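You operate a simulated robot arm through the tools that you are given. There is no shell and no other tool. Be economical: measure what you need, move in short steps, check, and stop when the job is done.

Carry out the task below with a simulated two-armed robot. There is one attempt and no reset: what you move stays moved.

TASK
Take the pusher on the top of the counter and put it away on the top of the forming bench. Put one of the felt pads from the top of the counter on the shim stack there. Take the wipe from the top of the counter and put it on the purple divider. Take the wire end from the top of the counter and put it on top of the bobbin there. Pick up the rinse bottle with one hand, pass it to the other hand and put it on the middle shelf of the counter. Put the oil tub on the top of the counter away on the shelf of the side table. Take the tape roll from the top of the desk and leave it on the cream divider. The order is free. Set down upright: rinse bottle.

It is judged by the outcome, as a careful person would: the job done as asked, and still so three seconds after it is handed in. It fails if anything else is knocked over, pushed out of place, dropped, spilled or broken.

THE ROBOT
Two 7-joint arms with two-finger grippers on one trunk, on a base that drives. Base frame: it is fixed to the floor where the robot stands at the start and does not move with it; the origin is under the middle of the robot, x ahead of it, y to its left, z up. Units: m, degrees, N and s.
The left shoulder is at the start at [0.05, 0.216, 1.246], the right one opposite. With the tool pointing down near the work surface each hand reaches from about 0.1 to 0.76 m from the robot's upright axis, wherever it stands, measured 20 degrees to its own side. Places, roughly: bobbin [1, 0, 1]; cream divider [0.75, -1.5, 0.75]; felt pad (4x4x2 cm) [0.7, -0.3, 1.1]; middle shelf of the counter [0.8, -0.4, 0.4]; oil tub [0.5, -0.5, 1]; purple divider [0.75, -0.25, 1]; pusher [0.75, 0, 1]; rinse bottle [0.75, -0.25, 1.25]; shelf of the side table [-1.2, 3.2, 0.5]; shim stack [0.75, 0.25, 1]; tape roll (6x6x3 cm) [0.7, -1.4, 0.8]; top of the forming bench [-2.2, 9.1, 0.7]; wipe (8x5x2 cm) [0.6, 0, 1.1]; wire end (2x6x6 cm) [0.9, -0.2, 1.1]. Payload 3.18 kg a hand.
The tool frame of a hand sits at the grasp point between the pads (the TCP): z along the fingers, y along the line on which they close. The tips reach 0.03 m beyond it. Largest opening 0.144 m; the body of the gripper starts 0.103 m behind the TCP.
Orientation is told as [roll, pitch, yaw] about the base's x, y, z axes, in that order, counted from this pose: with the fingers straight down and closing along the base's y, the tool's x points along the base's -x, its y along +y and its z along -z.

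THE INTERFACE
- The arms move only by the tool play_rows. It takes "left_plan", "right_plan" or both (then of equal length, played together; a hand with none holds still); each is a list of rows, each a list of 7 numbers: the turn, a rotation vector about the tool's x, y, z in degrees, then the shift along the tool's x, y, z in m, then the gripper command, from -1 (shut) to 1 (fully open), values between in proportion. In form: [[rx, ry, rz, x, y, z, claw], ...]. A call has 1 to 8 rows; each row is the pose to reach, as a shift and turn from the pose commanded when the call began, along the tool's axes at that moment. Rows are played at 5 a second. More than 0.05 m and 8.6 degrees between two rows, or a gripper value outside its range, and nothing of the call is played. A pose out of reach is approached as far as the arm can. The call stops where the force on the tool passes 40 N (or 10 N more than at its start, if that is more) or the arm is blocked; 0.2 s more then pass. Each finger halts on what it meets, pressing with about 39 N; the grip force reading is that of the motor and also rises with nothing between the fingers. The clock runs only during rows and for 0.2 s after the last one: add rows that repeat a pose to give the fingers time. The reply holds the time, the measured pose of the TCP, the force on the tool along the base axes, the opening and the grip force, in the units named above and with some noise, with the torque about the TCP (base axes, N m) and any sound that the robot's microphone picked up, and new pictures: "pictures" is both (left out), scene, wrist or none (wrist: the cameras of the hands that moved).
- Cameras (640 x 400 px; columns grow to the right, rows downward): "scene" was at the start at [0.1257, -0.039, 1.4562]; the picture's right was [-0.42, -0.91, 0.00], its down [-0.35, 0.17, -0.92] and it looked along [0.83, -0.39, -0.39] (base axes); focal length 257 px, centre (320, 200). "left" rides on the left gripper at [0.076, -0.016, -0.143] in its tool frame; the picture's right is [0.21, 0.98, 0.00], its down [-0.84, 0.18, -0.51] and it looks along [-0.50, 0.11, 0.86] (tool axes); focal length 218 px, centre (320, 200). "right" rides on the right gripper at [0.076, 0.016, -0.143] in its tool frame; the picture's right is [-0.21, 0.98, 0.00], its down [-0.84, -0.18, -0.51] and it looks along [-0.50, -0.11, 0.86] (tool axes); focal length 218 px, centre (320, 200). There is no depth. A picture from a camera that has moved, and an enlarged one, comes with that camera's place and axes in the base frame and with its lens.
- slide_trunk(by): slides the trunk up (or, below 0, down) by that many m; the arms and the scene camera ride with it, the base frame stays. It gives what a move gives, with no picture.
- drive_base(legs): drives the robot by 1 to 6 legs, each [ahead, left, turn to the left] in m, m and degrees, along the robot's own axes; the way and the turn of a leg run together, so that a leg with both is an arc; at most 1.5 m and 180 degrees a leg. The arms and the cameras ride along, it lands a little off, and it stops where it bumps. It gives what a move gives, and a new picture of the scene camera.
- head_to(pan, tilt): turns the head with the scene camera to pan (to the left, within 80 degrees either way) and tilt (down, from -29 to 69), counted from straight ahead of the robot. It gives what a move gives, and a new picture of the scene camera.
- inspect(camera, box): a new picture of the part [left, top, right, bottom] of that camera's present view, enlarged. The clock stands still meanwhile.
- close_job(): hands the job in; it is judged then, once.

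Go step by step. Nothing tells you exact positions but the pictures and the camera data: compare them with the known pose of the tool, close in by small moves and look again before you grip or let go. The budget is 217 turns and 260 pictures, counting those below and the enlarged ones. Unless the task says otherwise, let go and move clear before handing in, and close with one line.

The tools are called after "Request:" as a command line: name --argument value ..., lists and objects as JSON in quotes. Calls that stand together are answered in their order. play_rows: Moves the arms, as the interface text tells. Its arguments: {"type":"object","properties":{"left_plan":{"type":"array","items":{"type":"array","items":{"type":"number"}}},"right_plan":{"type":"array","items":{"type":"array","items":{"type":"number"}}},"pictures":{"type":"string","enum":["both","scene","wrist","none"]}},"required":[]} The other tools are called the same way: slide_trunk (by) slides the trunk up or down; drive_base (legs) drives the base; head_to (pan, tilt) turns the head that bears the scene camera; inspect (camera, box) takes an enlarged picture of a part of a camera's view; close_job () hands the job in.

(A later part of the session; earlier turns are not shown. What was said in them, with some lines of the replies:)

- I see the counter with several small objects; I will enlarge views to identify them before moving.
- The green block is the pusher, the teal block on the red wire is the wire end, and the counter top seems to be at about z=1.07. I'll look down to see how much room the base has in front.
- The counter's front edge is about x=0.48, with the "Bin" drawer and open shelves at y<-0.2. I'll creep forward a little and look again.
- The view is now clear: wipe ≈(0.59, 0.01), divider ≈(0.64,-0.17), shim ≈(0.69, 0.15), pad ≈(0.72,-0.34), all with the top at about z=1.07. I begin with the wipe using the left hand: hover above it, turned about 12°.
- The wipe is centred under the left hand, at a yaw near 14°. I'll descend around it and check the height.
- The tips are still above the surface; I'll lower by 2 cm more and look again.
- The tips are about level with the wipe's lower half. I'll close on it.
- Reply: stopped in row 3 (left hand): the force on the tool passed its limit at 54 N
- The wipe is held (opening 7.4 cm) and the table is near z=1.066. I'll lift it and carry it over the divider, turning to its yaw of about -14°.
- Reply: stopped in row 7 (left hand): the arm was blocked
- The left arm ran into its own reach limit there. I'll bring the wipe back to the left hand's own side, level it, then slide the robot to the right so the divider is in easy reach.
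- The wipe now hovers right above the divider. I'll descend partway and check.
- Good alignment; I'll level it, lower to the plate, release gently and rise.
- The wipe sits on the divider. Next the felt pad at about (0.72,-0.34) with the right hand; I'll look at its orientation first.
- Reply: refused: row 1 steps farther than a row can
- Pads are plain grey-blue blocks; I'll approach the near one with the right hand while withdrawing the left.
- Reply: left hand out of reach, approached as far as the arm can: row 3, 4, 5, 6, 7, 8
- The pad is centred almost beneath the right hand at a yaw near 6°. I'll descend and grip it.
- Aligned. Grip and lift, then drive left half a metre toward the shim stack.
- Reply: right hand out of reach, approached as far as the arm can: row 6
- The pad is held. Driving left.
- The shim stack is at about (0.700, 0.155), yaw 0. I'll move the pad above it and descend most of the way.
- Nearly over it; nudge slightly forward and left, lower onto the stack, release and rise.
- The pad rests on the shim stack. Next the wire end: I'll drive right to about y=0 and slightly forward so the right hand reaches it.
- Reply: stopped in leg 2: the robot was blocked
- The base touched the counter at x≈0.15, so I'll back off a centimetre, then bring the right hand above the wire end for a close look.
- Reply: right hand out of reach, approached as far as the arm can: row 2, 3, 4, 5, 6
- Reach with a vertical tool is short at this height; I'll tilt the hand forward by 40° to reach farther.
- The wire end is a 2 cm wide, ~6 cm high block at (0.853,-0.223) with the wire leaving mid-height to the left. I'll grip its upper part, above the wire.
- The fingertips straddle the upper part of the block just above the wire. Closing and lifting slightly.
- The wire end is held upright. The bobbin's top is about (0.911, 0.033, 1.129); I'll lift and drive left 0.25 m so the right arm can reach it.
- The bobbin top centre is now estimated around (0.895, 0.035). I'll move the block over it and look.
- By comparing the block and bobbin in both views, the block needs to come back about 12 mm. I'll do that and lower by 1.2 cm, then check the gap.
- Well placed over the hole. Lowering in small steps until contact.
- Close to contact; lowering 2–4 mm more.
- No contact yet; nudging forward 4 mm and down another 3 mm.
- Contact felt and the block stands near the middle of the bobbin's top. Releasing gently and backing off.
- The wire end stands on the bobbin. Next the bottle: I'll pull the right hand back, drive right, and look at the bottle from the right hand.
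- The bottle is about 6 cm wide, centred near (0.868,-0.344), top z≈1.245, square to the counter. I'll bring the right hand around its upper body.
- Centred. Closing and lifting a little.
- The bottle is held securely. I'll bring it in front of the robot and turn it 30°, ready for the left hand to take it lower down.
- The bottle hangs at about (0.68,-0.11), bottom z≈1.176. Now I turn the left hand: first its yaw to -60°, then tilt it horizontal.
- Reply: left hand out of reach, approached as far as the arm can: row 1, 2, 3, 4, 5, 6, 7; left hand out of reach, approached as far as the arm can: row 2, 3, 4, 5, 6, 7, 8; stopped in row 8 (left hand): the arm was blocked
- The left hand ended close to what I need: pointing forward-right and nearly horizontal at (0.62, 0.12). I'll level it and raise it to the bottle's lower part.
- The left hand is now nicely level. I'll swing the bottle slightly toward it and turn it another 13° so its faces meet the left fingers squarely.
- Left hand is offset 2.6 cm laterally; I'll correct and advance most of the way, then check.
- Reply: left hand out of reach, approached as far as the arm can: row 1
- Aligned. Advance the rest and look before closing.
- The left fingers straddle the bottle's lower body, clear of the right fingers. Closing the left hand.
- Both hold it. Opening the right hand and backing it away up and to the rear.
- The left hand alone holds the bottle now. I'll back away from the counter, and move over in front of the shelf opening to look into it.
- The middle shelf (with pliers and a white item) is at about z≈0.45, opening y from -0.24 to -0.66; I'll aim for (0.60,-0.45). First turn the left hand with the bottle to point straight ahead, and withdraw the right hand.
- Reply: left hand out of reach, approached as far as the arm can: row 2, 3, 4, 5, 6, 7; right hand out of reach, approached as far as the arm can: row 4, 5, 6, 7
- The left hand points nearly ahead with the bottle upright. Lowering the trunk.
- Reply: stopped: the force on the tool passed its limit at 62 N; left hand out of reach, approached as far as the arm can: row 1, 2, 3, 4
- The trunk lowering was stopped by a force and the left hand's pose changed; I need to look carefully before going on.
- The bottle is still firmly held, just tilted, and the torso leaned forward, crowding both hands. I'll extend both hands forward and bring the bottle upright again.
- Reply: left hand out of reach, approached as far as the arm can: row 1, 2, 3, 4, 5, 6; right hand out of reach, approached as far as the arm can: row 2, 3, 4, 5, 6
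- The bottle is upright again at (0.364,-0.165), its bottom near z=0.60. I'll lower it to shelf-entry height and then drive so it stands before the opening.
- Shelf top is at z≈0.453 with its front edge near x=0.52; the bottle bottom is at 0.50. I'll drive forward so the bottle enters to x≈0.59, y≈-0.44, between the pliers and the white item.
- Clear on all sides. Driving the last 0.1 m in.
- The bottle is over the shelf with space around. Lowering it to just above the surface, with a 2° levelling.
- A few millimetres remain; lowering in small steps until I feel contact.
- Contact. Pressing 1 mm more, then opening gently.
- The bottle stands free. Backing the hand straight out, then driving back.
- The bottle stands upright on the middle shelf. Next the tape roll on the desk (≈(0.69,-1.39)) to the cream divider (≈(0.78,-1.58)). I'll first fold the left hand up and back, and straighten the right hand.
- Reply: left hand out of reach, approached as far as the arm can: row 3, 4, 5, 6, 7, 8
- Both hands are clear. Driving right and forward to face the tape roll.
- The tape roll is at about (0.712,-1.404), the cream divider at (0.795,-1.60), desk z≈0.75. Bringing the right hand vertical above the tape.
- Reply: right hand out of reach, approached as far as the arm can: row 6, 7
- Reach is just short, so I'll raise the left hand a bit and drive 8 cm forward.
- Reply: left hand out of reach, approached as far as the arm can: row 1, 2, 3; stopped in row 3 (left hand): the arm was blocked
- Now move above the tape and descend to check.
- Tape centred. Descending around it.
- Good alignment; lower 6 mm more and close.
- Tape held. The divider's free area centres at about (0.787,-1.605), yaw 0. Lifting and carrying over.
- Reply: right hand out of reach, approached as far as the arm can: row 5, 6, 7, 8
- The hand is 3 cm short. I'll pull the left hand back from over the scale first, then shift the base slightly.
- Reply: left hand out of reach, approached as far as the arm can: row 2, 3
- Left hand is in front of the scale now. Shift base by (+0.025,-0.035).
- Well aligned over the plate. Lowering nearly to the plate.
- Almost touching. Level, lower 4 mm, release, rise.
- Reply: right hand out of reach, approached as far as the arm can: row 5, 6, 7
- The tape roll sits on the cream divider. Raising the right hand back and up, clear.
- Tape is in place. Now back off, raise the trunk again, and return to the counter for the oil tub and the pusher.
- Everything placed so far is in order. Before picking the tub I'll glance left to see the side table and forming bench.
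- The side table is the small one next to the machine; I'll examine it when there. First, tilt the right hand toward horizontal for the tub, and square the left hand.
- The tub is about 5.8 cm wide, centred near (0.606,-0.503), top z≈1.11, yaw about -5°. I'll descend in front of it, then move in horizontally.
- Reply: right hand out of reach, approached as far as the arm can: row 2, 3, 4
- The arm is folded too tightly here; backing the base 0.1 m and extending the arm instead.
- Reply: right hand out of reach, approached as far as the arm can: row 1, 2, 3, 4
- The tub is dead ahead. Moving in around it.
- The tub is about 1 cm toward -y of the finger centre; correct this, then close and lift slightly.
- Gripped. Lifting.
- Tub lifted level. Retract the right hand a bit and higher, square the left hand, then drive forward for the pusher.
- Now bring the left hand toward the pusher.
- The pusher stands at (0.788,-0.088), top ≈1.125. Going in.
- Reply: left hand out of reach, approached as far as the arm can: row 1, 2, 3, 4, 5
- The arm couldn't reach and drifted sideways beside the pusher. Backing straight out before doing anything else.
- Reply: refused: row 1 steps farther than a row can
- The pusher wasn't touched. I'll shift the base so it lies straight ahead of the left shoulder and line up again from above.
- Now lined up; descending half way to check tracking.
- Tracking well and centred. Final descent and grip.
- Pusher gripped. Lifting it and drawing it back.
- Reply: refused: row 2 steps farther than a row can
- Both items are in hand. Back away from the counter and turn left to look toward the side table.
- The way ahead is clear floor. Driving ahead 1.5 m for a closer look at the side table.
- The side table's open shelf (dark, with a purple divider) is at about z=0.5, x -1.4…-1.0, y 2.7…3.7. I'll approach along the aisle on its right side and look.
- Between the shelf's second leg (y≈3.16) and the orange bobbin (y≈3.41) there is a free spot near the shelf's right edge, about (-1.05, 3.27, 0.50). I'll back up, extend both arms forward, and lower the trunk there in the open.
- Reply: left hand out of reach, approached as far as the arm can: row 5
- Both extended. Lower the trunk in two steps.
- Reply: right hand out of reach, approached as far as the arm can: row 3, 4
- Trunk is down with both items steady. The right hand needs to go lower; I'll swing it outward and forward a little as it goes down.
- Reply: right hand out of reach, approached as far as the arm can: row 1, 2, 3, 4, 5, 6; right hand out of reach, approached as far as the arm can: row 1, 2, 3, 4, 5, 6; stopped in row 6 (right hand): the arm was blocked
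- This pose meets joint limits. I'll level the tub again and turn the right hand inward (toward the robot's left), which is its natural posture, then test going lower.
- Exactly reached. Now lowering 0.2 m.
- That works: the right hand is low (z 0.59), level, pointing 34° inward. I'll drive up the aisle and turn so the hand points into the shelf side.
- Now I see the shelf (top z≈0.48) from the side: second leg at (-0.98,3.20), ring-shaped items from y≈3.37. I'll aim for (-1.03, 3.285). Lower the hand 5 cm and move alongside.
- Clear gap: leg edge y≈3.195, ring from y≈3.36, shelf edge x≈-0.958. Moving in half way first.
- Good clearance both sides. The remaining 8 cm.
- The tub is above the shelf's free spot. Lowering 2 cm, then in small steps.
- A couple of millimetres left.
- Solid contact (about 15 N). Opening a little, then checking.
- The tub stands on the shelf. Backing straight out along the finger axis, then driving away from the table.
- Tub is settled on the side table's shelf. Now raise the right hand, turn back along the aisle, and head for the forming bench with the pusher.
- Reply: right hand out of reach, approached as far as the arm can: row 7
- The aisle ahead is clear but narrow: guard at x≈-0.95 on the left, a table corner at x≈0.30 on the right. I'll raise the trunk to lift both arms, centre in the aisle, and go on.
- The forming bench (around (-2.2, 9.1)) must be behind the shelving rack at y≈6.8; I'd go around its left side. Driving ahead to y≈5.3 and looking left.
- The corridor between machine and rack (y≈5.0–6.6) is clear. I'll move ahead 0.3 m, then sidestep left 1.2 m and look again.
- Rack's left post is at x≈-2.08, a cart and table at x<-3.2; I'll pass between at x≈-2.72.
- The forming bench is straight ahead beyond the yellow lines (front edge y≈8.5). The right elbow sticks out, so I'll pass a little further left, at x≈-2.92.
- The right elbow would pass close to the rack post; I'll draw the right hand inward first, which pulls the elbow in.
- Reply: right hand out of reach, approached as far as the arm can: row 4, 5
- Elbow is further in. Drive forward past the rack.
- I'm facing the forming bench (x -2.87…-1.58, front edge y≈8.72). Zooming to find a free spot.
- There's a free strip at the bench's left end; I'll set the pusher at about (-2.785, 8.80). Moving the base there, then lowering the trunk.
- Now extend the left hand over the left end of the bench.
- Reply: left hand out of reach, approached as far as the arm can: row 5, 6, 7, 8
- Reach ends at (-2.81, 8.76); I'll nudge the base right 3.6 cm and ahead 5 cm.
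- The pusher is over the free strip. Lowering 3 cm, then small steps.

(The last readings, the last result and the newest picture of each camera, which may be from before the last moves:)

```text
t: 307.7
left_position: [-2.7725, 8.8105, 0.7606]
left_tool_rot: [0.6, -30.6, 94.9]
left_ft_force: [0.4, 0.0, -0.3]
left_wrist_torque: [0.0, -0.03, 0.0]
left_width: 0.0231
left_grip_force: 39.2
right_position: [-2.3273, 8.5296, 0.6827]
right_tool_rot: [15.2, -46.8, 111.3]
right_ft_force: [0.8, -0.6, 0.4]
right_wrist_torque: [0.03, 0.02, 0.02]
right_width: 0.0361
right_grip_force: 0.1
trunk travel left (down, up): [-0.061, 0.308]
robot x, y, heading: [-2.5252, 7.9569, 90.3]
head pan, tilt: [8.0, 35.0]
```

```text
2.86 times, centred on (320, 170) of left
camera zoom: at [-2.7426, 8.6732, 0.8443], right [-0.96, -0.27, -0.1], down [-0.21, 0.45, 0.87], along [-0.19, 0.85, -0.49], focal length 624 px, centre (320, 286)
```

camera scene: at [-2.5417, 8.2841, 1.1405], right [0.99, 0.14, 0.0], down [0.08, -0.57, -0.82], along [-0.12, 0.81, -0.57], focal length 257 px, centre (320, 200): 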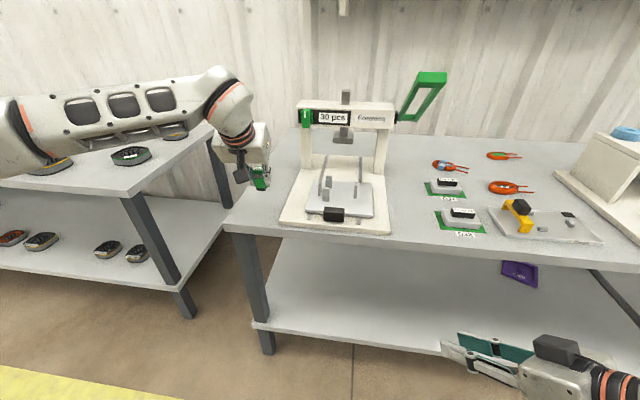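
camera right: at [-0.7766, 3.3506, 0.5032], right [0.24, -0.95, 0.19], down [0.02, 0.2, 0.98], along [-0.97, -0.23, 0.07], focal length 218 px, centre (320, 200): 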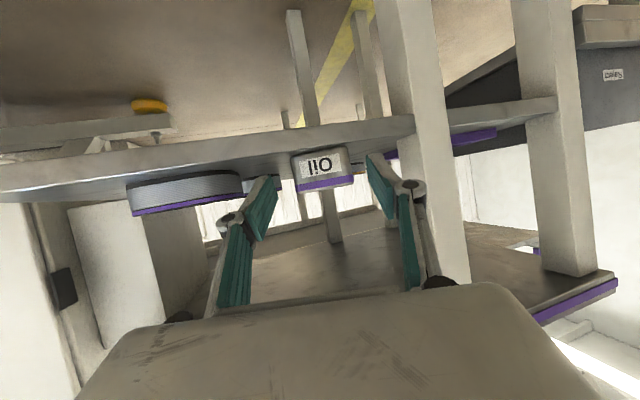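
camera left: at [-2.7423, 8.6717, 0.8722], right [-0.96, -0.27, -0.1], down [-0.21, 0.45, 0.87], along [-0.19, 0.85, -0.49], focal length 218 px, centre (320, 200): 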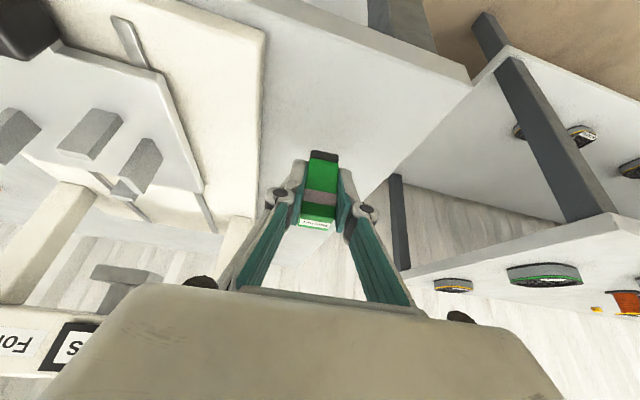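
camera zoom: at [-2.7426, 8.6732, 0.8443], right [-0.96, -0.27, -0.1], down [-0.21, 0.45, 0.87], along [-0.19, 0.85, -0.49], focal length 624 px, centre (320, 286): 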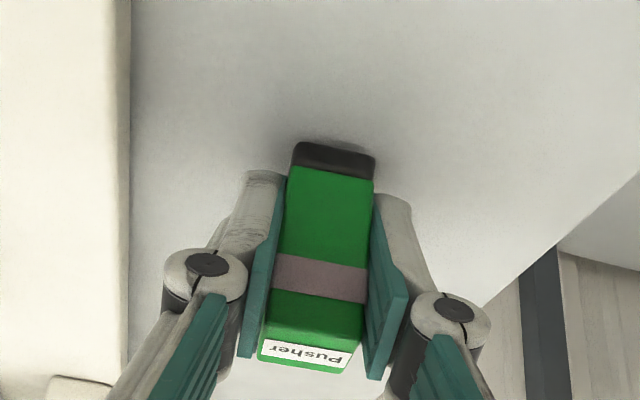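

The shadow closes in on the base; only a few millimetres remain.

Request:
play_rows --left_plan '[[0, 0, 0, 0.0013, 0, 0.0022, -0.9], [0, 0, 0, 0.0013, 0, 0.0022, -0.9]]' --pictures "none"

Request:
play_rows --left_plan '[[0, 0, 0, 0.0013, 0, 0.0022, -0.9], [0, 0, 0, 0.0013, 0, 0.0022, -0.9]]' --pictures "none"

Request:
inspect --camera "left" --box '[240, 100, 400, 240]'

```text
t: 308.3
left_position: [-2.7726, 8.8095, 0.7598]
left_tool_rot: [0.5, -30.6, 94.9]
left_ft_force: [0.9, 0.1, -0.3]
left_wrist_torque: [-0.02, 0.04, 0.02]
left_width: 0.0232
left_grip_force: 39.0
right_position: [-2.3272, 8.5307, 0.6813]
right_tool_rot: [15.2, -46.7, 111.4]
right_ft_force: [-0.1, 0.0, -1.1]
right_wrist_torque: [0.0, -0.03, 0.04]
right_width: 0.0358
right_grip_force: 0.2
trunk travel left (down, up): [-0.061, 0.308]
robot x, y, heading: [-2.5325, 7.9558, 90.1]
head pan, tilt: [8.0, 35.0]
```

```text
t: 308.9
left_position: [-2.7729, 8.8107, 0.7597]
left_tool_rot: [0.6, -30.7, 94.8]
left_ft_force: [-0.9, 0.5, 4.4]
left_wrist_torque: [0.01, -0.03, 0.02]
left_width: 0.0232
left_grip_force: 39.4
right_position: [-2.3278, 8.5303, 0.6827]
right_tool_rot: [15.2, -47.0, 111.3]
right_ft_force: [-0.2, 0.7, -0.5]
right_wrist_torque: [0.0, 0.01, 0.0]
right_width: 0.036
right_grip_force: 0.1
trunk travel left (down, up): [-0.061, 0.308]
robot x, y, heading: [-2.527, 7.9528, 90.1]
head pan, tilt: [8.0, 35.0]
```

```text
2.86 times, centred on (320, 170) of left
camera zoom: at [-2.7425, 8.6735, 0.8413], right [-0.96, -0.27, -0.1], down [-0.21, 0.45, 0.87], along [-0.19, 0.85, -0.49], focal length 624 px, centre (320, 286)
```

zoom: 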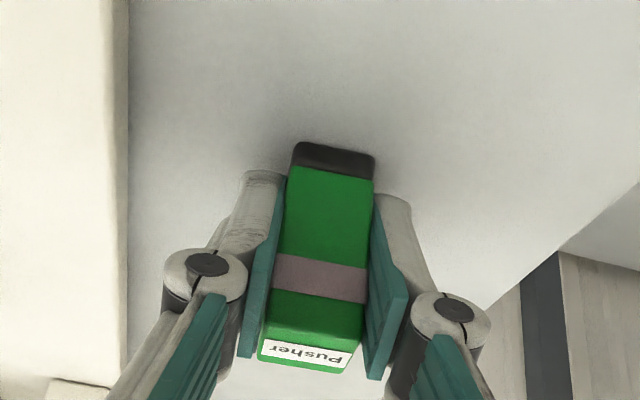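

Contact made. Releasing gently and checking.

Request:
play_rows --left_plan '[[0, 0, 0, 0, 0, 0, -0.6], [0, 0, 0, 0, 0, 0, -0.3], [0, 0, 0, 0, 0, 0, -0.3]]' --pictures "none"

Request:
play_rows --left_plan '[[0, 0, 0, 0, 0, -0.02, -0.3], [0, 0, 0, 0, 0, -0.06, -0.3], [0, 0, 0, 0, 0, -0.1, -0.3], [0, 0, 0, 0, 0, -0.14, -0.3]]' --pictures "both"

```text
t: 309.7
left_position: [-2.7729, 8.8098, 0.7556]
left_tool_rot: [0.7, -30.6, 94.8]
left_ft_force: [-0.6, 0.2, 0.1]
left_wrist_torque: [0.01, 0.02, -0.04]
left_width: 0.0504
left_grip_force: 0.0
right_position: [-2.3286, 8.5292, 0.6819]
right_tool_rot: [15.1, -46.8, 111.4]
right_ft_force: [-0.3, 0.5, 0.2]
right_wrist_torque: [0.02, -0.01, -0.01]
right_width: 0.036
right_grip_force: 0.1
trunk travel left (down, up): [-0.061, 0.308]
robot x, y, heading: [-2.5243, 7.9556, 90.3]
head pan, tilt: [8.0, 35.0]
```

```text
t: 310.7
left_position: [-2.7647, 8.7388, 0.879]
left_tool_rot: [0.5, -30.6, 94.7]
left_ft_force: [0.5, -1.1, -0.3]
left_wrist_torque: [0.03, -0.01, 0.02]
left_width: 0.0502
left_grip_force: 0.0
right_position: [-2.328, 8.5294, 0.6835]
right_tool_rot: [15.2, -47.0, 111.4]
right_ft_force: [-0.8, 1.3, 0.6]
right_wrist_torque: [-0.01, 0.0, -0.04]
right_width: 0.0358
right_grip_force: 0.1
trunk travel left (down, up): [-0.061, 0.308]
robot x, y, heading: [-2.5308, 7.9484, 90.4]
head pan, tilt: [8.0, 35.0]
camera scene: at [-2.5419, 8.2825, 1.1413], right [0.99, 0.14, 0.0], down [0.08, -0.57, -0.82], along [-0.12, 0.81, -0.57], focal length 257 px, centre (320, 200)
camera left: at [-2.7341, 8.6021, 0.9618], right [-0.96, -0.27, -0.1], down [-0.21, 0.45, 0.87], along [-0.19, 0.85, -0.49], focal length 218 px, centre (320, 200)
```

scene: 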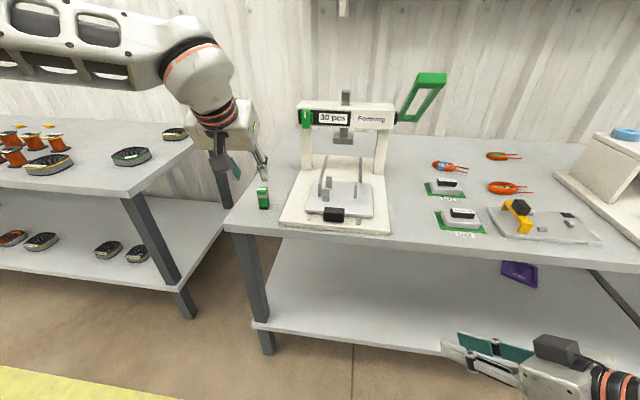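
left: 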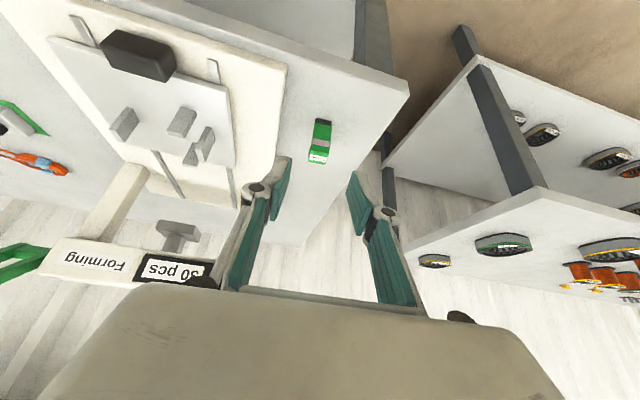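

The pusher stands on the forming bench and both hands are empty. I'll back off a little, then hand in.

Request:
drive_base --legs '[[-0.2, 0, 0]]'

```text
t: 312.2
left_position: [-2.7652, 8.545, 0.8764]
left_tool_rot: [0.6, -30.7, 94.9]
left_ft_force: [0.0, -0.3, 0.4]
left_wrist_torque: [0.0, -0.01, 0.02]
left_width: 0.0503
left_grip_force: 0.0
right_position: [-2.3271, 8.3346, 0.6817]
right_tool_rot: [15.2, -46.9, 111.6]
right_ft_force: [0.0, 0.2, 0.3]
right_wrist_torque: [0.0, -0.04, -0.01]
right_width: 0.0362
right_grip_force: 0.1
trunk travel left (down, up): [-0.061, 0.308]
robot x, y, heading: [-2.5278, 7.7629, 90.4]
head pan, tilt: [8.0, 35.0]
camera scene: at [-2.5412, 8.089, 1.1408], right [0.99, 0.15, 0.0], down [0.08, -0.57, -0.82], along [-0.12, 0.81, -0.57], focal length 257 px, centre (320, 200)
```

scene: 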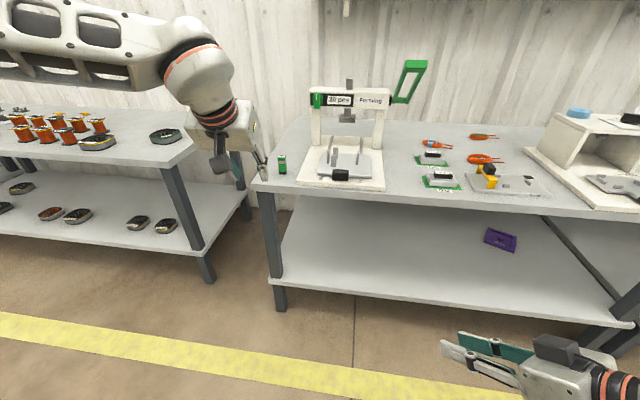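

Everything is in place and both hands are clear, so I'm handing in.

Request:
close_job

```text
The job is handed in.
```

All seven items were put where you asked, and I saw each one in place after letting go. The rinse bottle was passed from the right hand to the left and stands upright on the counter's middle shelf.
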